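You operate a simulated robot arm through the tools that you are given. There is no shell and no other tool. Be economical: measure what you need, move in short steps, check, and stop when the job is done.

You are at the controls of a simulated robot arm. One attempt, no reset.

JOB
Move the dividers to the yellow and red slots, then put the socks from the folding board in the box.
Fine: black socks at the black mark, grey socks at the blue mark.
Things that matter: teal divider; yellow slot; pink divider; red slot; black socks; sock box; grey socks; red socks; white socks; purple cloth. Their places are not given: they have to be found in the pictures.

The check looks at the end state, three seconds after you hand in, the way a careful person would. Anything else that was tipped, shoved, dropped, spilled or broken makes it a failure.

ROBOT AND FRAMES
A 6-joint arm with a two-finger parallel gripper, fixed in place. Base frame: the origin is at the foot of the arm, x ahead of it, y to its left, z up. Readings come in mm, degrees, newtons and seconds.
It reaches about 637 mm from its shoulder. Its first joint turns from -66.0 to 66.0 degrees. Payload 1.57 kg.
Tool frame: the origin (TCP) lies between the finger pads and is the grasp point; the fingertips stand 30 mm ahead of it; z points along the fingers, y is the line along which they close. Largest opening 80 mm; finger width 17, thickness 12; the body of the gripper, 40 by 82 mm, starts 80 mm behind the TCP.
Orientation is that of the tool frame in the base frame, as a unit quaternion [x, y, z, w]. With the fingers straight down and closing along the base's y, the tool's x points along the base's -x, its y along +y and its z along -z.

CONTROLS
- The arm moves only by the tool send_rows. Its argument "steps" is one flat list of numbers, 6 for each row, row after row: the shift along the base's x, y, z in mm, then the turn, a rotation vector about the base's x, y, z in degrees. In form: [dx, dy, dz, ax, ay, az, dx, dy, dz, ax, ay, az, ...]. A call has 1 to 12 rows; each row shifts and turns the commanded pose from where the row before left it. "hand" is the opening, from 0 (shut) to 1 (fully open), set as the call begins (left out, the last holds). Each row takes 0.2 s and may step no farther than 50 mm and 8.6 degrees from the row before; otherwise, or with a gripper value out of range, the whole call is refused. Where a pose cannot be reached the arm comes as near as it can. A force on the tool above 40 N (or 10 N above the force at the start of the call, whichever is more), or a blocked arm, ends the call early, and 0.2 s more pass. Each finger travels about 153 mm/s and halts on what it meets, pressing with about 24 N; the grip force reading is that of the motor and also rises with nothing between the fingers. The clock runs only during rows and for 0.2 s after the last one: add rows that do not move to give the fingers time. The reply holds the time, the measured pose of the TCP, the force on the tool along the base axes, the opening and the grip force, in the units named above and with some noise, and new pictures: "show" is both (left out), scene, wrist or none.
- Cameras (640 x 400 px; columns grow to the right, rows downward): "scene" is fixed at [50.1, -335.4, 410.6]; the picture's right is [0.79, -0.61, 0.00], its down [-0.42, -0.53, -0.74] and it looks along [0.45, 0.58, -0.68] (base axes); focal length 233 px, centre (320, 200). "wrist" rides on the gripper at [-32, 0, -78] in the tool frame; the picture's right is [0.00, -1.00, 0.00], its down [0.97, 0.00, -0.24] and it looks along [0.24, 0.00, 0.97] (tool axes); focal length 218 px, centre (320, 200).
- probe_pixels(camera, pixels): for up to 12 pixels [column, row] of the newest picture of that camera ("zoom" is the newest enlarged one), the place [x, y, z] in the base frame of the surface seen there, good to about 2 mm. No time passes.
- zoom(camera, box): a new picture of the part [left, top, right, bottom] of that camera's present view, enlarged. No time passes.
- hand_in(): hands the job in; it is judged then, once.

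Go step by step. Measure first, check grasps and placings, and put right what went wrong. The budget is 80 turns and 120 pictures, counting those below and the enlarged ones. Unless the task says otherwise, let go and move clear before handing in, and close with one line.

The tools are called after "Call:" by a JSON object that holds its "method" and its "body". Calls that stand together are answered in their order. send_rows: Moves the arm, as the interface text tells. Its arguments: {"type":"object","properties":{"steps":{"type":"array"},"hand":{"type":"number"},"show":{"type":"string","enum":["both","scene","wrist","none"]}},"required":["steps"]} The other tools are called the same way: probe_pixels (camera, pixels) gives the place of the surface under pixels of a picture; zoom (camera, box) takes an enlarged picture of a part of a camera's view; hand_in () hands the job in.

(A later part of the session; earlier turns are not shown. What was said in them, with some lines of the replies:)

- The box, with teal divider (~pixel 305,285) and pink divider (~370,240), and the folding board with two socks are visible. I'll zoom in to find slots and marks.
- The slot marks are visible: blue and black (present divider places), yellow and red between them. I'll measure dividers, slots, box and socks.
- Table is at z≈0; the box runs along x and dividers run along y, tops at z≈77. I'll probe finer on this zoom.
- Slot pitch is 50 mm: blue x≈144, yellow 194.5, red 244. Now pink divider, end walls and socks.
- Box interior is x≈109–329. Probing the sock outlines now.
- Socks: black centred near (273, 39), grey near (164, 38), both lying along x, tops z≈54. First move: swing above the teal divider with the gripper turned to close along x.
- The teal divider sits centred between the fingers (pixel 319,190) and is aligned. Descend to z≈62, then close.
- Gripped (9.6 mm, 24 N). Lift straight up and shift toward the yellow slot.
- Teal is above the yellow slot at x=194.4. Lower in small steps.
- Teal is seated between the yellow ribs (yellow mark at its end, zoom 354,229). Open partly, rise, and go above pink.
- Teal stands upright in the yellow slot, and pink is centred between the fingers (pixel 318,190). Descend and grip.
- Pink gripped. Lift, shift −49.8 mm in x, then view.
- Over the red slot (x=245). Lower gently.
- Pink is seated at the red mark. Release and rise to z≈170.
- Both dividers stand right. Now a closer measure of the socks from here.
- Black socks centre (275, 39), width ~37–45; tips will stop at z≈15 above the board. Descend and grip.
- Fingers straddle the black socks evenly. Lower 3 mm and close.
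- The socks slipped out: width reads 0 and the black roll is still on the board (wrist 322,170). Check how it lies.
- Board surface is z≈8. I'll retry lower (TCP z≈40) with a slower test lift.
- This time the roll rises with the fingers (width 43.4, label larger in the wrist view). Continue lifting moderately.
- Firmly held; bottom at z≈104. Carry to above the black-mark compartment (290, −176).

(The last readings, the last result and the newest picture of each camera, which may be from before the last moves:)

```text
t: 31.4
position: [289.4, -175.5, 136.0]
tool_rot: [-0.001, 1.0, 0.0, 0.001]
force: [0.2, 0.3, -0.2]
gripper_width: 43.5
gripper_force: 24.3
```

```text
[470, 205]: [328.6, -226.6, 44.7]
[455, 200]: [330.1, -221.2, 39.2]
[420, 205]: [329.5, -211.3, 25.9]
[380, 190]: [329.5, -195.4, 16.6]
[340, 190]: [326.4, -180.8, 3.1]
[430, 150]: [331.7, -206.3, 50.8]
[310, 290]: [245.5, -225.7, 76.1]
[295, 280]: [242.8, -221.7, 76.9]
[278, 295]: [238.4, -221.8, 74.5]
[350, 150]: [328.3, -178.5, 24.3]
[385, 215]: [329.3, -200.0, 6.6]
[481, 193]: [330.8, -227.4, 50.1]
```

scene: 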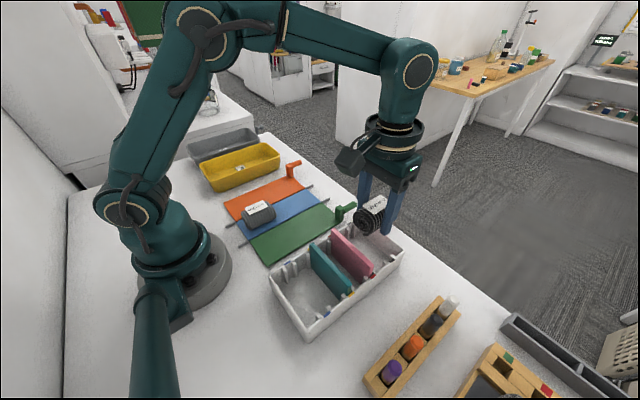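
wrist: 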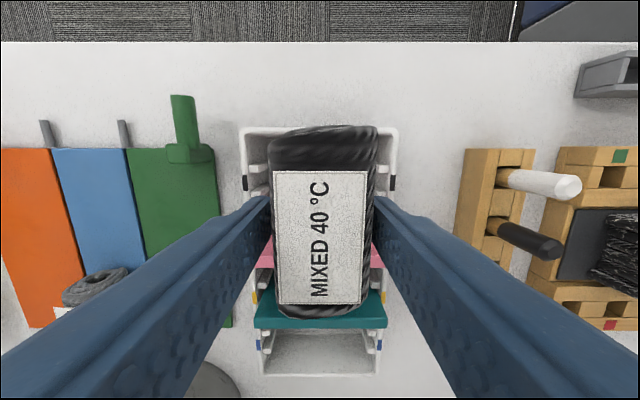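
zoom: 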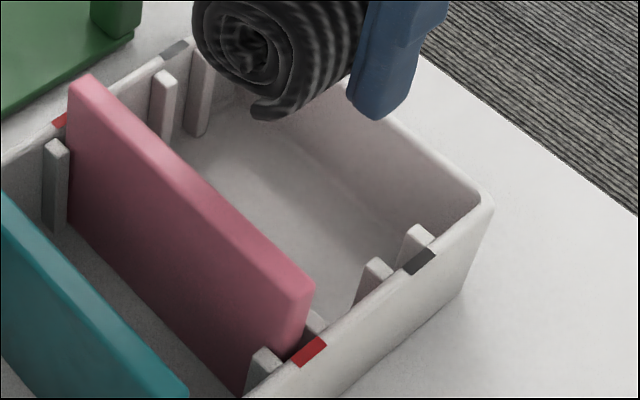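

Inner far wall x≈329.3, pink face ≈249.5; sock spans 256.5–326.5, so I shift −2 mm and lower 100 mm.

Call:
{"method": "send_rows", "body": {"steps": [-2, 0, 0, 0, 0, 0, 0, 0, -15, 0, 0, 0, 0, 0, -18, 0, 0, 0, 0, 0, -18, 0, 0, 0, 0, 0, -16, 0, 0, 0, 0, 0, -12, 0, 0, 0, 0, 0, -10, 0, 0, 0, 0, 0, -6, 0, 0, 0, 0, 0, -4, 0, 0, 0, 0, 0, 0, 0, 0, 0]}}

Call:
{"method": "zoom", "body": {"camera": "scene", "box": [320, 180, 420, 280]}}

```text
t: 33.6
position: [287.3, -175.6, 36.8]
tool_rot: [0.0, 1.0, 0.0, 0.001]
force: [0.3, -0.6, -1.7]
gripper_width: 43.6
gripper_force: 23.9
```

scene: 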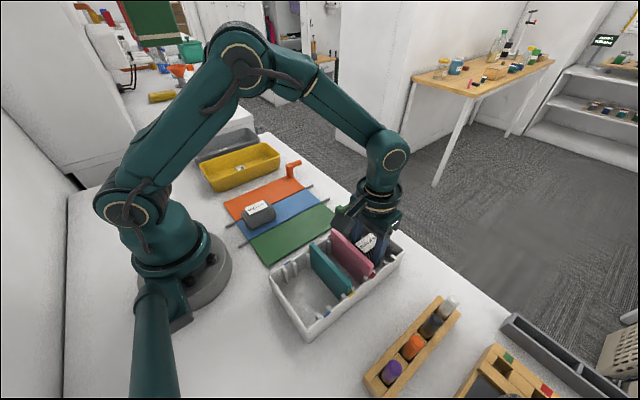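
wrist: 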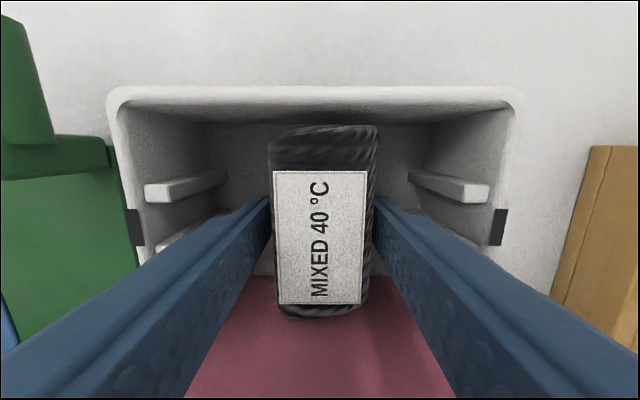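

```text
4.00 times, centred on (370, 230) of scene
```

zoom: 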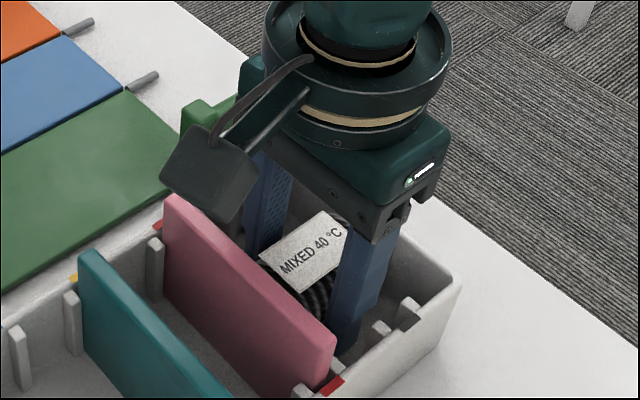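

Seated (force −1.7 N, centred). Open only to 54 mm to stay clear of the ribs, then rise.

Call:
{"method": "send_rows", "body": {"steps": [0, 0, 0, 0, 0, 0, 0, 0, 0, 0, 0, 0, 0, 0, 10, 0, 0, 0, 0, 0, 20, 0, 0, 0, 0, 0, 30, 0, 0, 0, 0, 0, 40, 0, 0, 0, 0, 0, 30, 0, 0, 0, 0, 0, 0, 0, 0, 0], "hand": 0.66}}

Call:
{"method": "zoom", "body": {"camera": "scene", "box": [320, 200, 420, 290]}}

```text
t: 35.4
position: [285.3, -177.0, 169.6]
tool_rot: [0.0, 1.0, 0.0, 0.0]
force: [-0.1, 0.8, -0.2]
gripper_width: 52.8
gripper_force: 0.0
```

scene: 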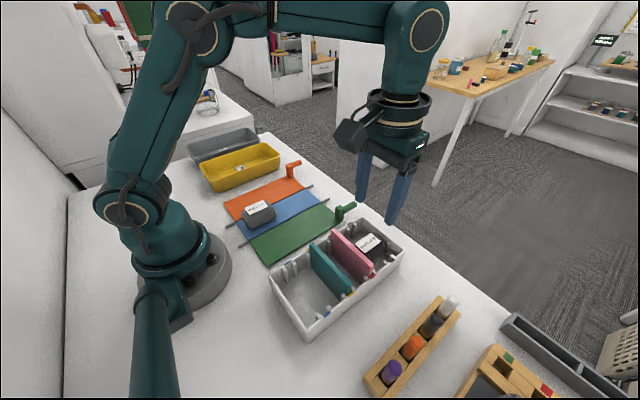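
wrist: 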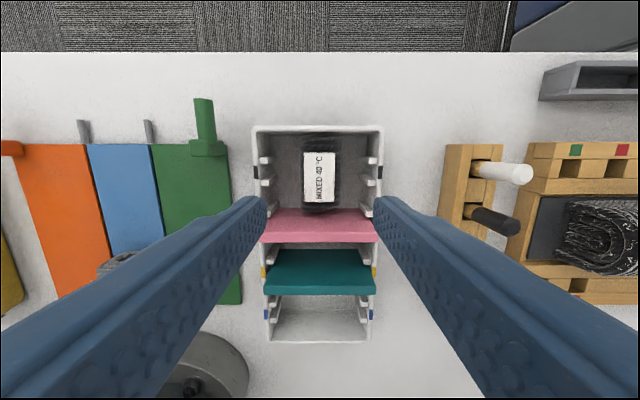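

```text
4.44 times, centred on (370, 245) of scene
```

zoom: 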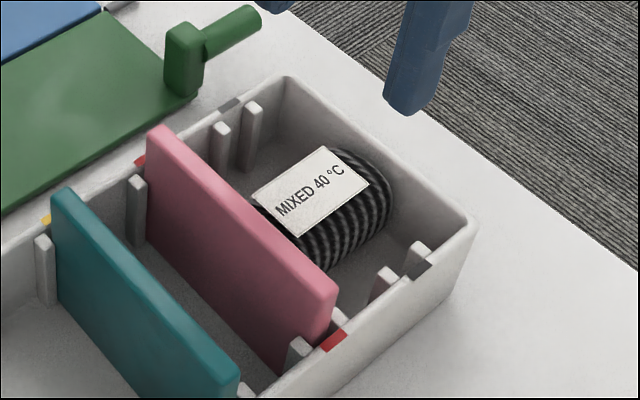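

Black socks lie well in the black-mark compartment. Now move above the grey socks at (165, 39).

Call:
{"method": "send_rows", "body": {"steps": [-11.1, 19.5, 0, 0, 0, 0, -11.1, 19.5, 0, 0, 0, 0, -11.1, 19.5, 0, 0, 0, 0, -11.1, 19.5, 0, 0, 0, 0, -11.1, 19.5, 0, 0, 0, 0, -11.1, 19.5, 0, 0, 0, 0, -11.1, 19.5, 0, 0, 0, 0, -11.1, 19.5, 0, 0, 0, 0, -11.1, 19.5, 0, 0, 0, 0, -11.1, 19.5, 0, 0, 0, 0, -11.1, 19.5, 0, 0, 0, 0, 0, 0, 0, 0, 0, 0], "hand": 0.85}}

```text
t: 38.0
position: [164.6, 39.2, 167.7]
tool_rot: [0.0, 1.0, 0.0, 0.001]
force: [0.1, -0.2, -1.3]
gripper_width: 68.2
gripper_force: 0.0
```

scene: 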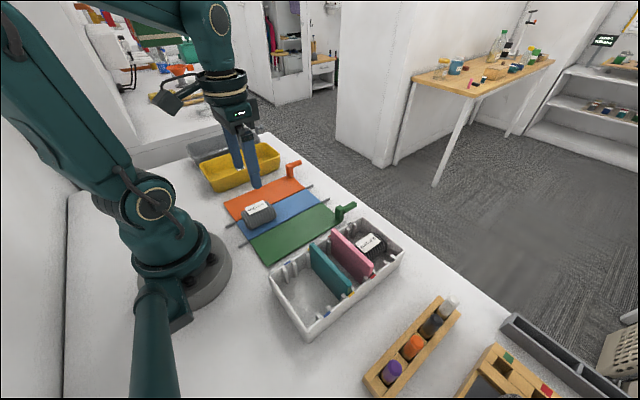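
wrist: 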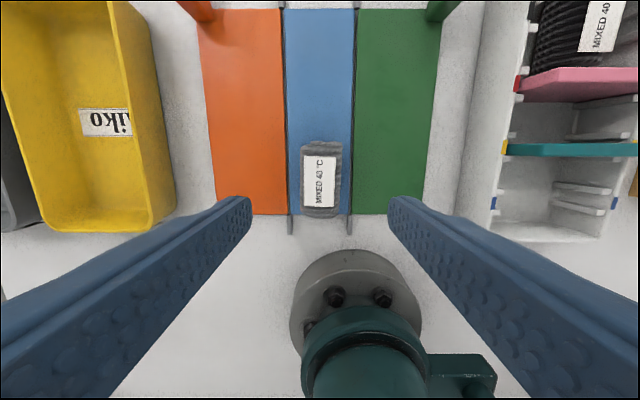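

Call:
{"method": "probe_pixels", "body": {"camera": "wrist", "pixels": [[322, 144], [320, 213], [303, 165], [341, 165], [303, 200], [338, 205], [320, 150], [250, 180]]}}

```text
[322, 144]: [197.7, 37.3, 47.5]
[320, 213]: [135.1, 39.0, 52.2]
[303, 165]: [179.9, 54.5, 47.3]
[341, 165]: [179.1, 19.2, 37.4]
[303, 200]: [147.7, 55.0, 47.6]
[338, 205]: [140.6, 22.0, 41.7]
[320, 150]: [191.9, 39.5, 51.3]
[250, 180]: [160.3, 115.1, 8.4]
```

Grey centre ≈(165, 38.5), right under the gripper. Descend 123, look, then the rest.

Call:
{"method": "send_rows", "body": {"steps": [0, 0, -35, 0, 0, 0, 0, 0, -35, 0, 0, 0, 0, 0, -25, 0, 0, 0, 0, 0, -15, 0, 0, 0, 0, 0, -10, 0, 0, 0, 0, 0, 0, 0, 0, 0]}}

```text
t: 39.4
position: [164.7, 37.6, 47.3]
tool_rot: [0.0, 1.0, 0.001, 0.001]
force: [-0.8, 0.7, 0.2]
gripper_width: 68.2
gripper_force: 0.1
```

scene: 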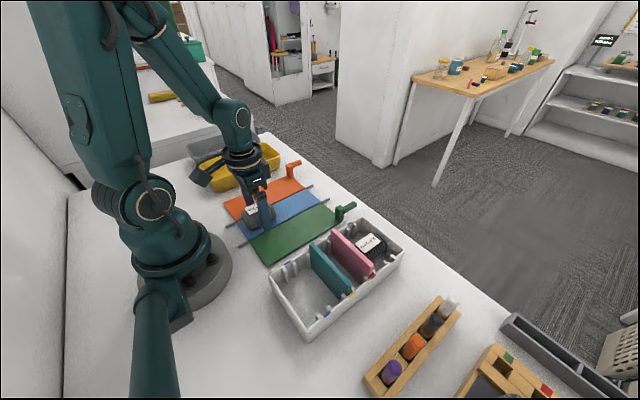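
wrist: 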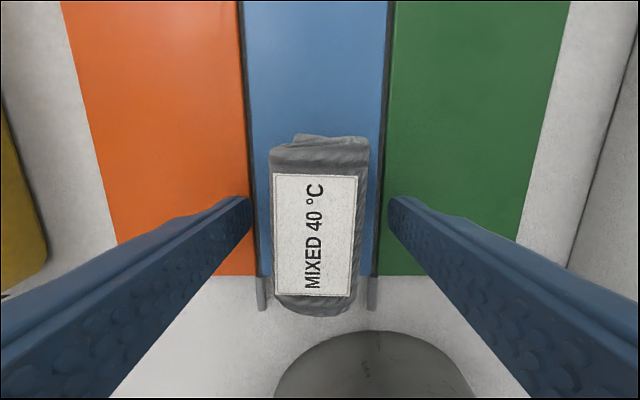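

Centred. Lower 7 mm, close, and test-lift slowly.

Call:
{"method": "send_rows", "body": {"steps": [0, 0, -4, 0, 0, 0, 0, 0, -3, 0, 0, 0, 0, 0, 0, 0, 0, 0], "show": "none"}}

Call:
{"method": "send_rows", "body": {"steps": [0, 0, 0, 0, 0, 0, 0, 0, 0, 0, 0, 0, 0, 0, 0, 0, 0, 0, 0, 0, 0, 0, 0, 0], "hand": 0, "show": "none"}}

Call:
{"method": "send_rows", "body": {"steps": [0, 0, 1, 0, 0, 0, 0, 0, 2, 0, 0, 0, 0, 0, 3, 0, 0, 0, 0, 0, 4, 0, 0, 0], "show": "wrist"}}

Call:
{"method": "zoom", "body": {"camera": "scene", "box": [210, 160, 310, 250]}}

```text
t: 40.2
position: [164.9, 37.5, 38.5]
tool_rot: [0.0, 1.0, 0.0, 0.001]
force: [-0.4, -0.6, -0.2]
gripper_width: 68.2
gripper_force: 0.0
```

```text
t: 41.2
position: [164.8, 38.7, 39.7]
tool_rot: [0.0, 1.0, 0.0, 0.001]
force: [0.2, 0.0, 0.9]
gripper_width: 43.7
gripper_force: 23.7
```

```text
t: 42.2
position: [165.1, 39.5, 49.6]
tool_rot: [0.0, 1.0, 0.0, 0.003]
force: [-0.5, 0.1, 0.0]
gripper_width: 43.5
gripper_force: 24.0
```

wrist: 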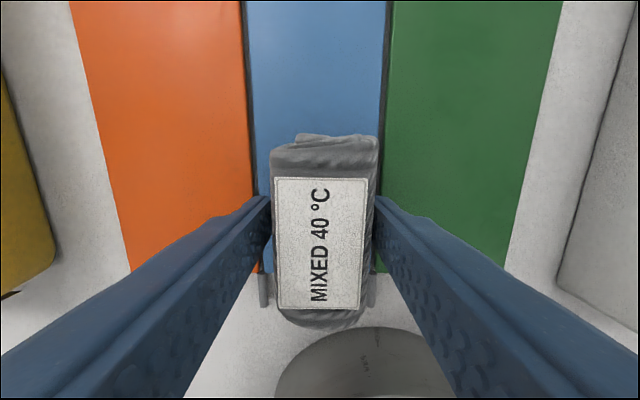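

```text
4.44 times, centred on (260, 205) of scene
```

zoom: 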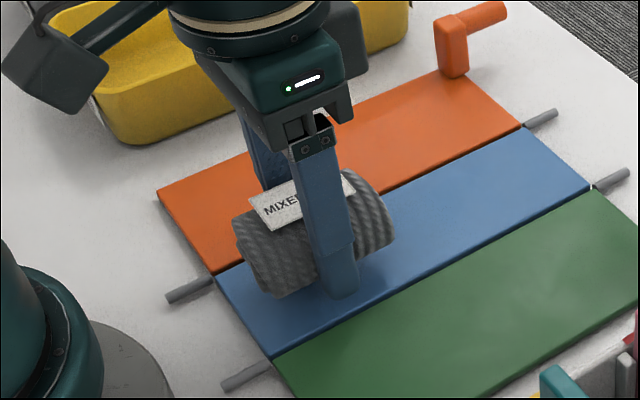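

Held. Lift the rest of the way, then carry to above the blue-mark compartment.

Call:
{"method": "send_rows", "body": {"steps": [0, 0, 6, 0, 0, 0, 0, 0, 9, 0, 0, 0, 0, 0, 12, 0, 0, 0, 0, 0, 15, 0, 0, 0, 0, 0, 15, 0, 0, 0, 0, 0, 15, 0, 0, 0, 0, 0, 10, 0, 0, 0, 0, 0, 5, 0, 0, 0, 0, 0, 0, 0, 0, 0], "show": "none"}}

Call:
{"method": "send_rows", "body": {"steps": [-1, -10, 0, 0, 0, 0, -1.6, -20, 0, 0, 0, 0, -1.6, -21, 0, 0, 0, 0, -1.6, -22, 0, 0, 0, 0, -1.6, -22, 0, 0, 0, 0, -1.6, -22, 0, 0, 0, 0, -1.6, -22, 0, 0, 0, 0, -1.6, -22, 0, 0, 0, 0, -1.6, -22, 0, 0, 0, 0, -1.1, -18, 0, 0, 0, 0, -1.1, -14, 0, 0, 0, 0, 0, 0, 0, 0, 0, 0]}}

Call:
{"method": "zoom", "body": {"camera": "scene", "box": [230, 200, 370, 350]}}

```text
t: 44.2
position: [165.4, 39.0, 137.2]
tool_rot: [-0.001, 1.0, 0.0, 0.001]
force: [-0.2, -0.7, -0.4]
gripper_width: 43.3
gripper_force: 24.0
```

```text
t: 46.8
position: [149.4, -175.9, 138.6]
tool_rot: [0.0, 1.0, 0.0, 0.001]
force: [0.0, -1.1, -0.3]
gripper_width: 43.3
gripper_force: 24.6
```

scene: 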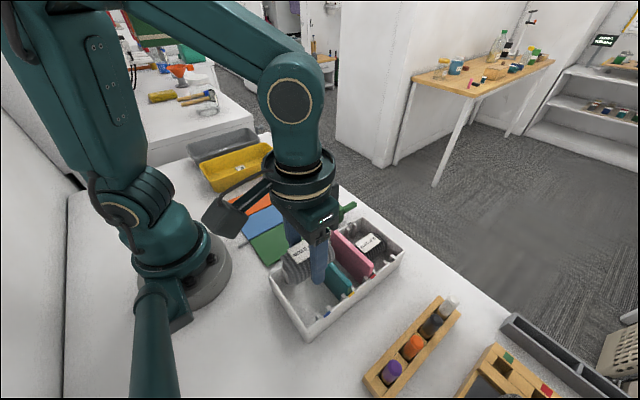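
wrist: 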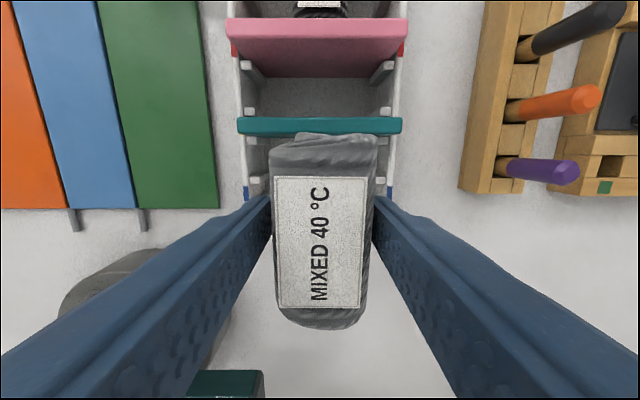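

```text
2.67 times, centred on (300, 275) of scene
```

zoom: 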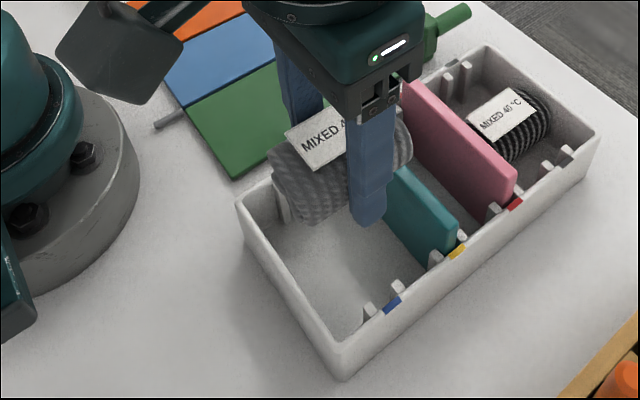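

Call:
{"method": "probe_pixels", "body": {"camera": "zoom", "pixels": [[274, 170], [290, 200], [282, 185], [405, 140], [402, 165], [300, 215]]}}

Call:
{"method": "probe_pixels", "body": {"camera": "wrist", "pixels": [[320, 135], [305, 140], [360, 140], [315, 326], [340, 322], [375, 125], [260, 125], [250, 120]]}}

```text
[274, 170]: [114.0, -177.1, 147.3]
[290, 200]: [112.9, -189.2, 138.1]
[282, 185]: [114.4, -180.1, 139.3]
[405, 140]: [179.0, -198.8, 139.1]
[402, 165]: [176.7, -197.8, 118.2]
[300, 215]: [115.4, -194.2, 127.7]
```

```text
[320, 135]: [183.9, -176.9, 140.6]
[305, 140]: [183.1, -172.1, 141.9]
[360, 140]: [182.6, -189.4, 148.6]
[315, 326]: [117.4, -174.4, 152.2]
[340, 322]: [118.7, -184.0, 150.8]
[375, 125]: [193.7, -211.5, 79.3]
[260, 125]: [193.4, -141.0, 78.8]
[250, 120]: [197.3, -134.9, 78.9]
```

Grey spans 113–184 within the 109.7–189.5 gap. Shift +0.7 and lower.

Call:
{"method": "send_rows", "body": {"steps": [0.7, 0, 0, 0, 0, 0, 0, 0, -15, 0, 0, 0, 0, 0, -18, 0, 0, 0, 0, 0, -18, 0, 0, 0, 0, 0, -16, 0, 0, 0, 0, 0, -12, 0, 0, 0, 0, 0, -10, 0, 0, 0, 0, 0, -6, 0, 0, 0, 0, 0, -4, 0, 0, 0, 0, 0, 0, 0, 0, 0]}}

Call:
{"method": "zoom", "body": {"camera": "scene", "box": [230, 220, 370, 350]}}

```text
t: 49.0
position: [150.1, -175.6, 39.0]
tool_rot: [0.0, 1.0, 0.0, 0.001]
force: [-0.4, 0.6, -0.4]
gripper_width: 43.6
gripper_force: 24.4
```

scene: 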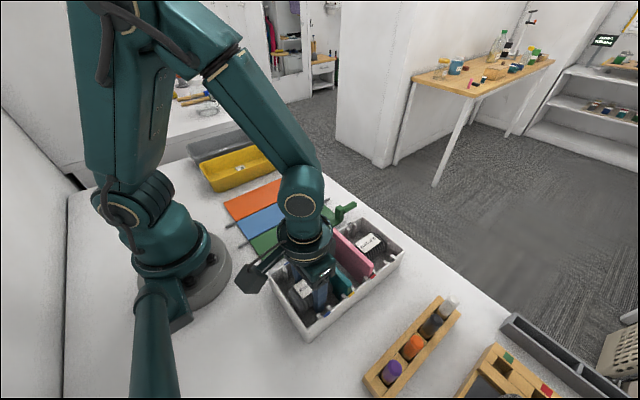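
wrist: 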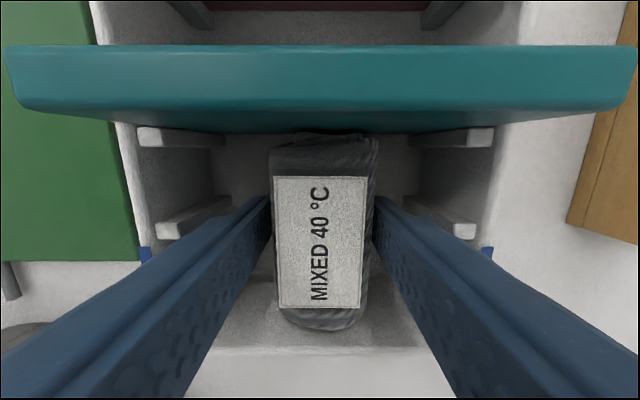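

```text
3.08 times, centred on (300, 285) of scene
```

zoom: 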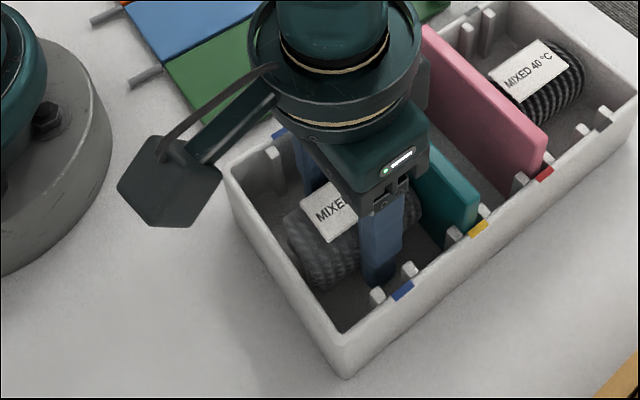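

Grey is in place just above/at the floor. Lower 1.5 mm, release to 53 mm, rise.

Call:
{"method": "send_rows", "body": {"steps": [0, 0, -1.5, 0, 0, 0, 0, 0, 0, 0, 0, 0], "show": "none"}}

Call:
{"method": "send_rows", "body": {"steps": [0, 0, 0, 0, 0, 0, 0, 0, 0, 0, 0, 0, 0, 0, 10, 0, 0, 0, 0, 0, 20, 0, 0, 0, 0, 0, 30, 0, 0, 0, 0, 0, 40, 0, 0, 0, 0, 0, 40, 0, 0, 0, 30, 30, 20, 0, 0, 0, 30, 40, 0, 0, 0, 0, 30, 40, 0, 0, 0, 0, 0, 0, 0, 0, 0, 0], "hand": 0.66}}

Call:
{"method": "zoom", "body": {"camera": "scene", "box": [250, 210, 420, 350]}}

```text
t: 49.6
position: [149.0, -175.8, 38.2]
tool_rot: [0.001, 1.0, 0.0, 0.0]
force: [-0.5, 0.4, -0.8]
gripper_width: 43.5
gripper_force: 24.0
```

```text
t: 52.0
position: [240.5, -67.8, 199.8]
tool_rot: [0.0, 1.0, 0.0, 0.001]
force: [0.7, -0.5, -0.5]
gripper_width: 52.8
gripper_force: 0.0
```

scene: 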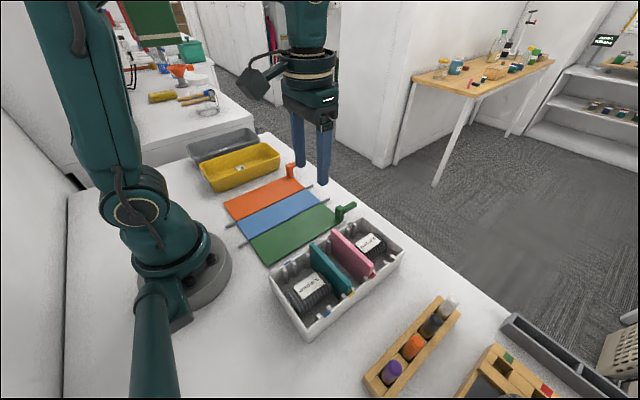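
wrist: 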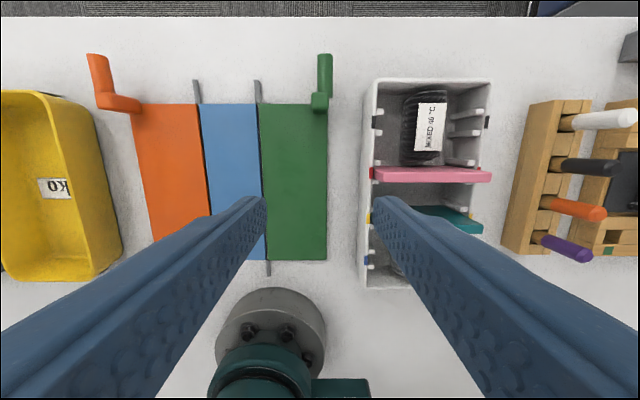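

```text
2.86 times, centred on (335, 280) of scene
```

zoom: 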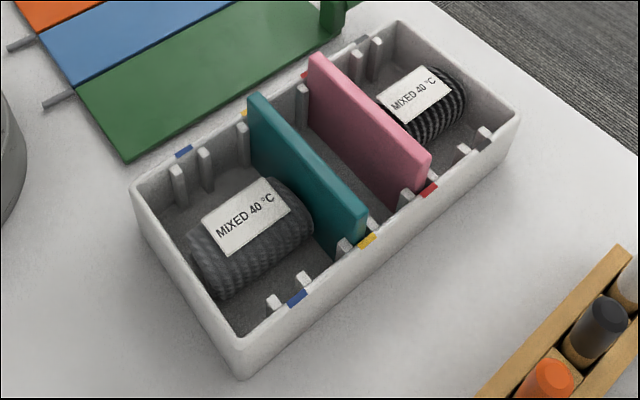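

Teal is in the yellow slot and pink in the red slot. The grey socks are at the blue mark, the black socks at the black mark, and the gripper is clear, so I'm handing in.

Call:
{"method": "hand_in", "body": {}}

```text
The job is handed in.
```

The job is handed in: teal divider in the yellow slot, pink in the red slot, black socks at the black mark, grey socks at the blue mark; the black socks slipped on the first grip but didn't shift on the board, and I saw no red socks, white socks or purple cloth on the folding board.
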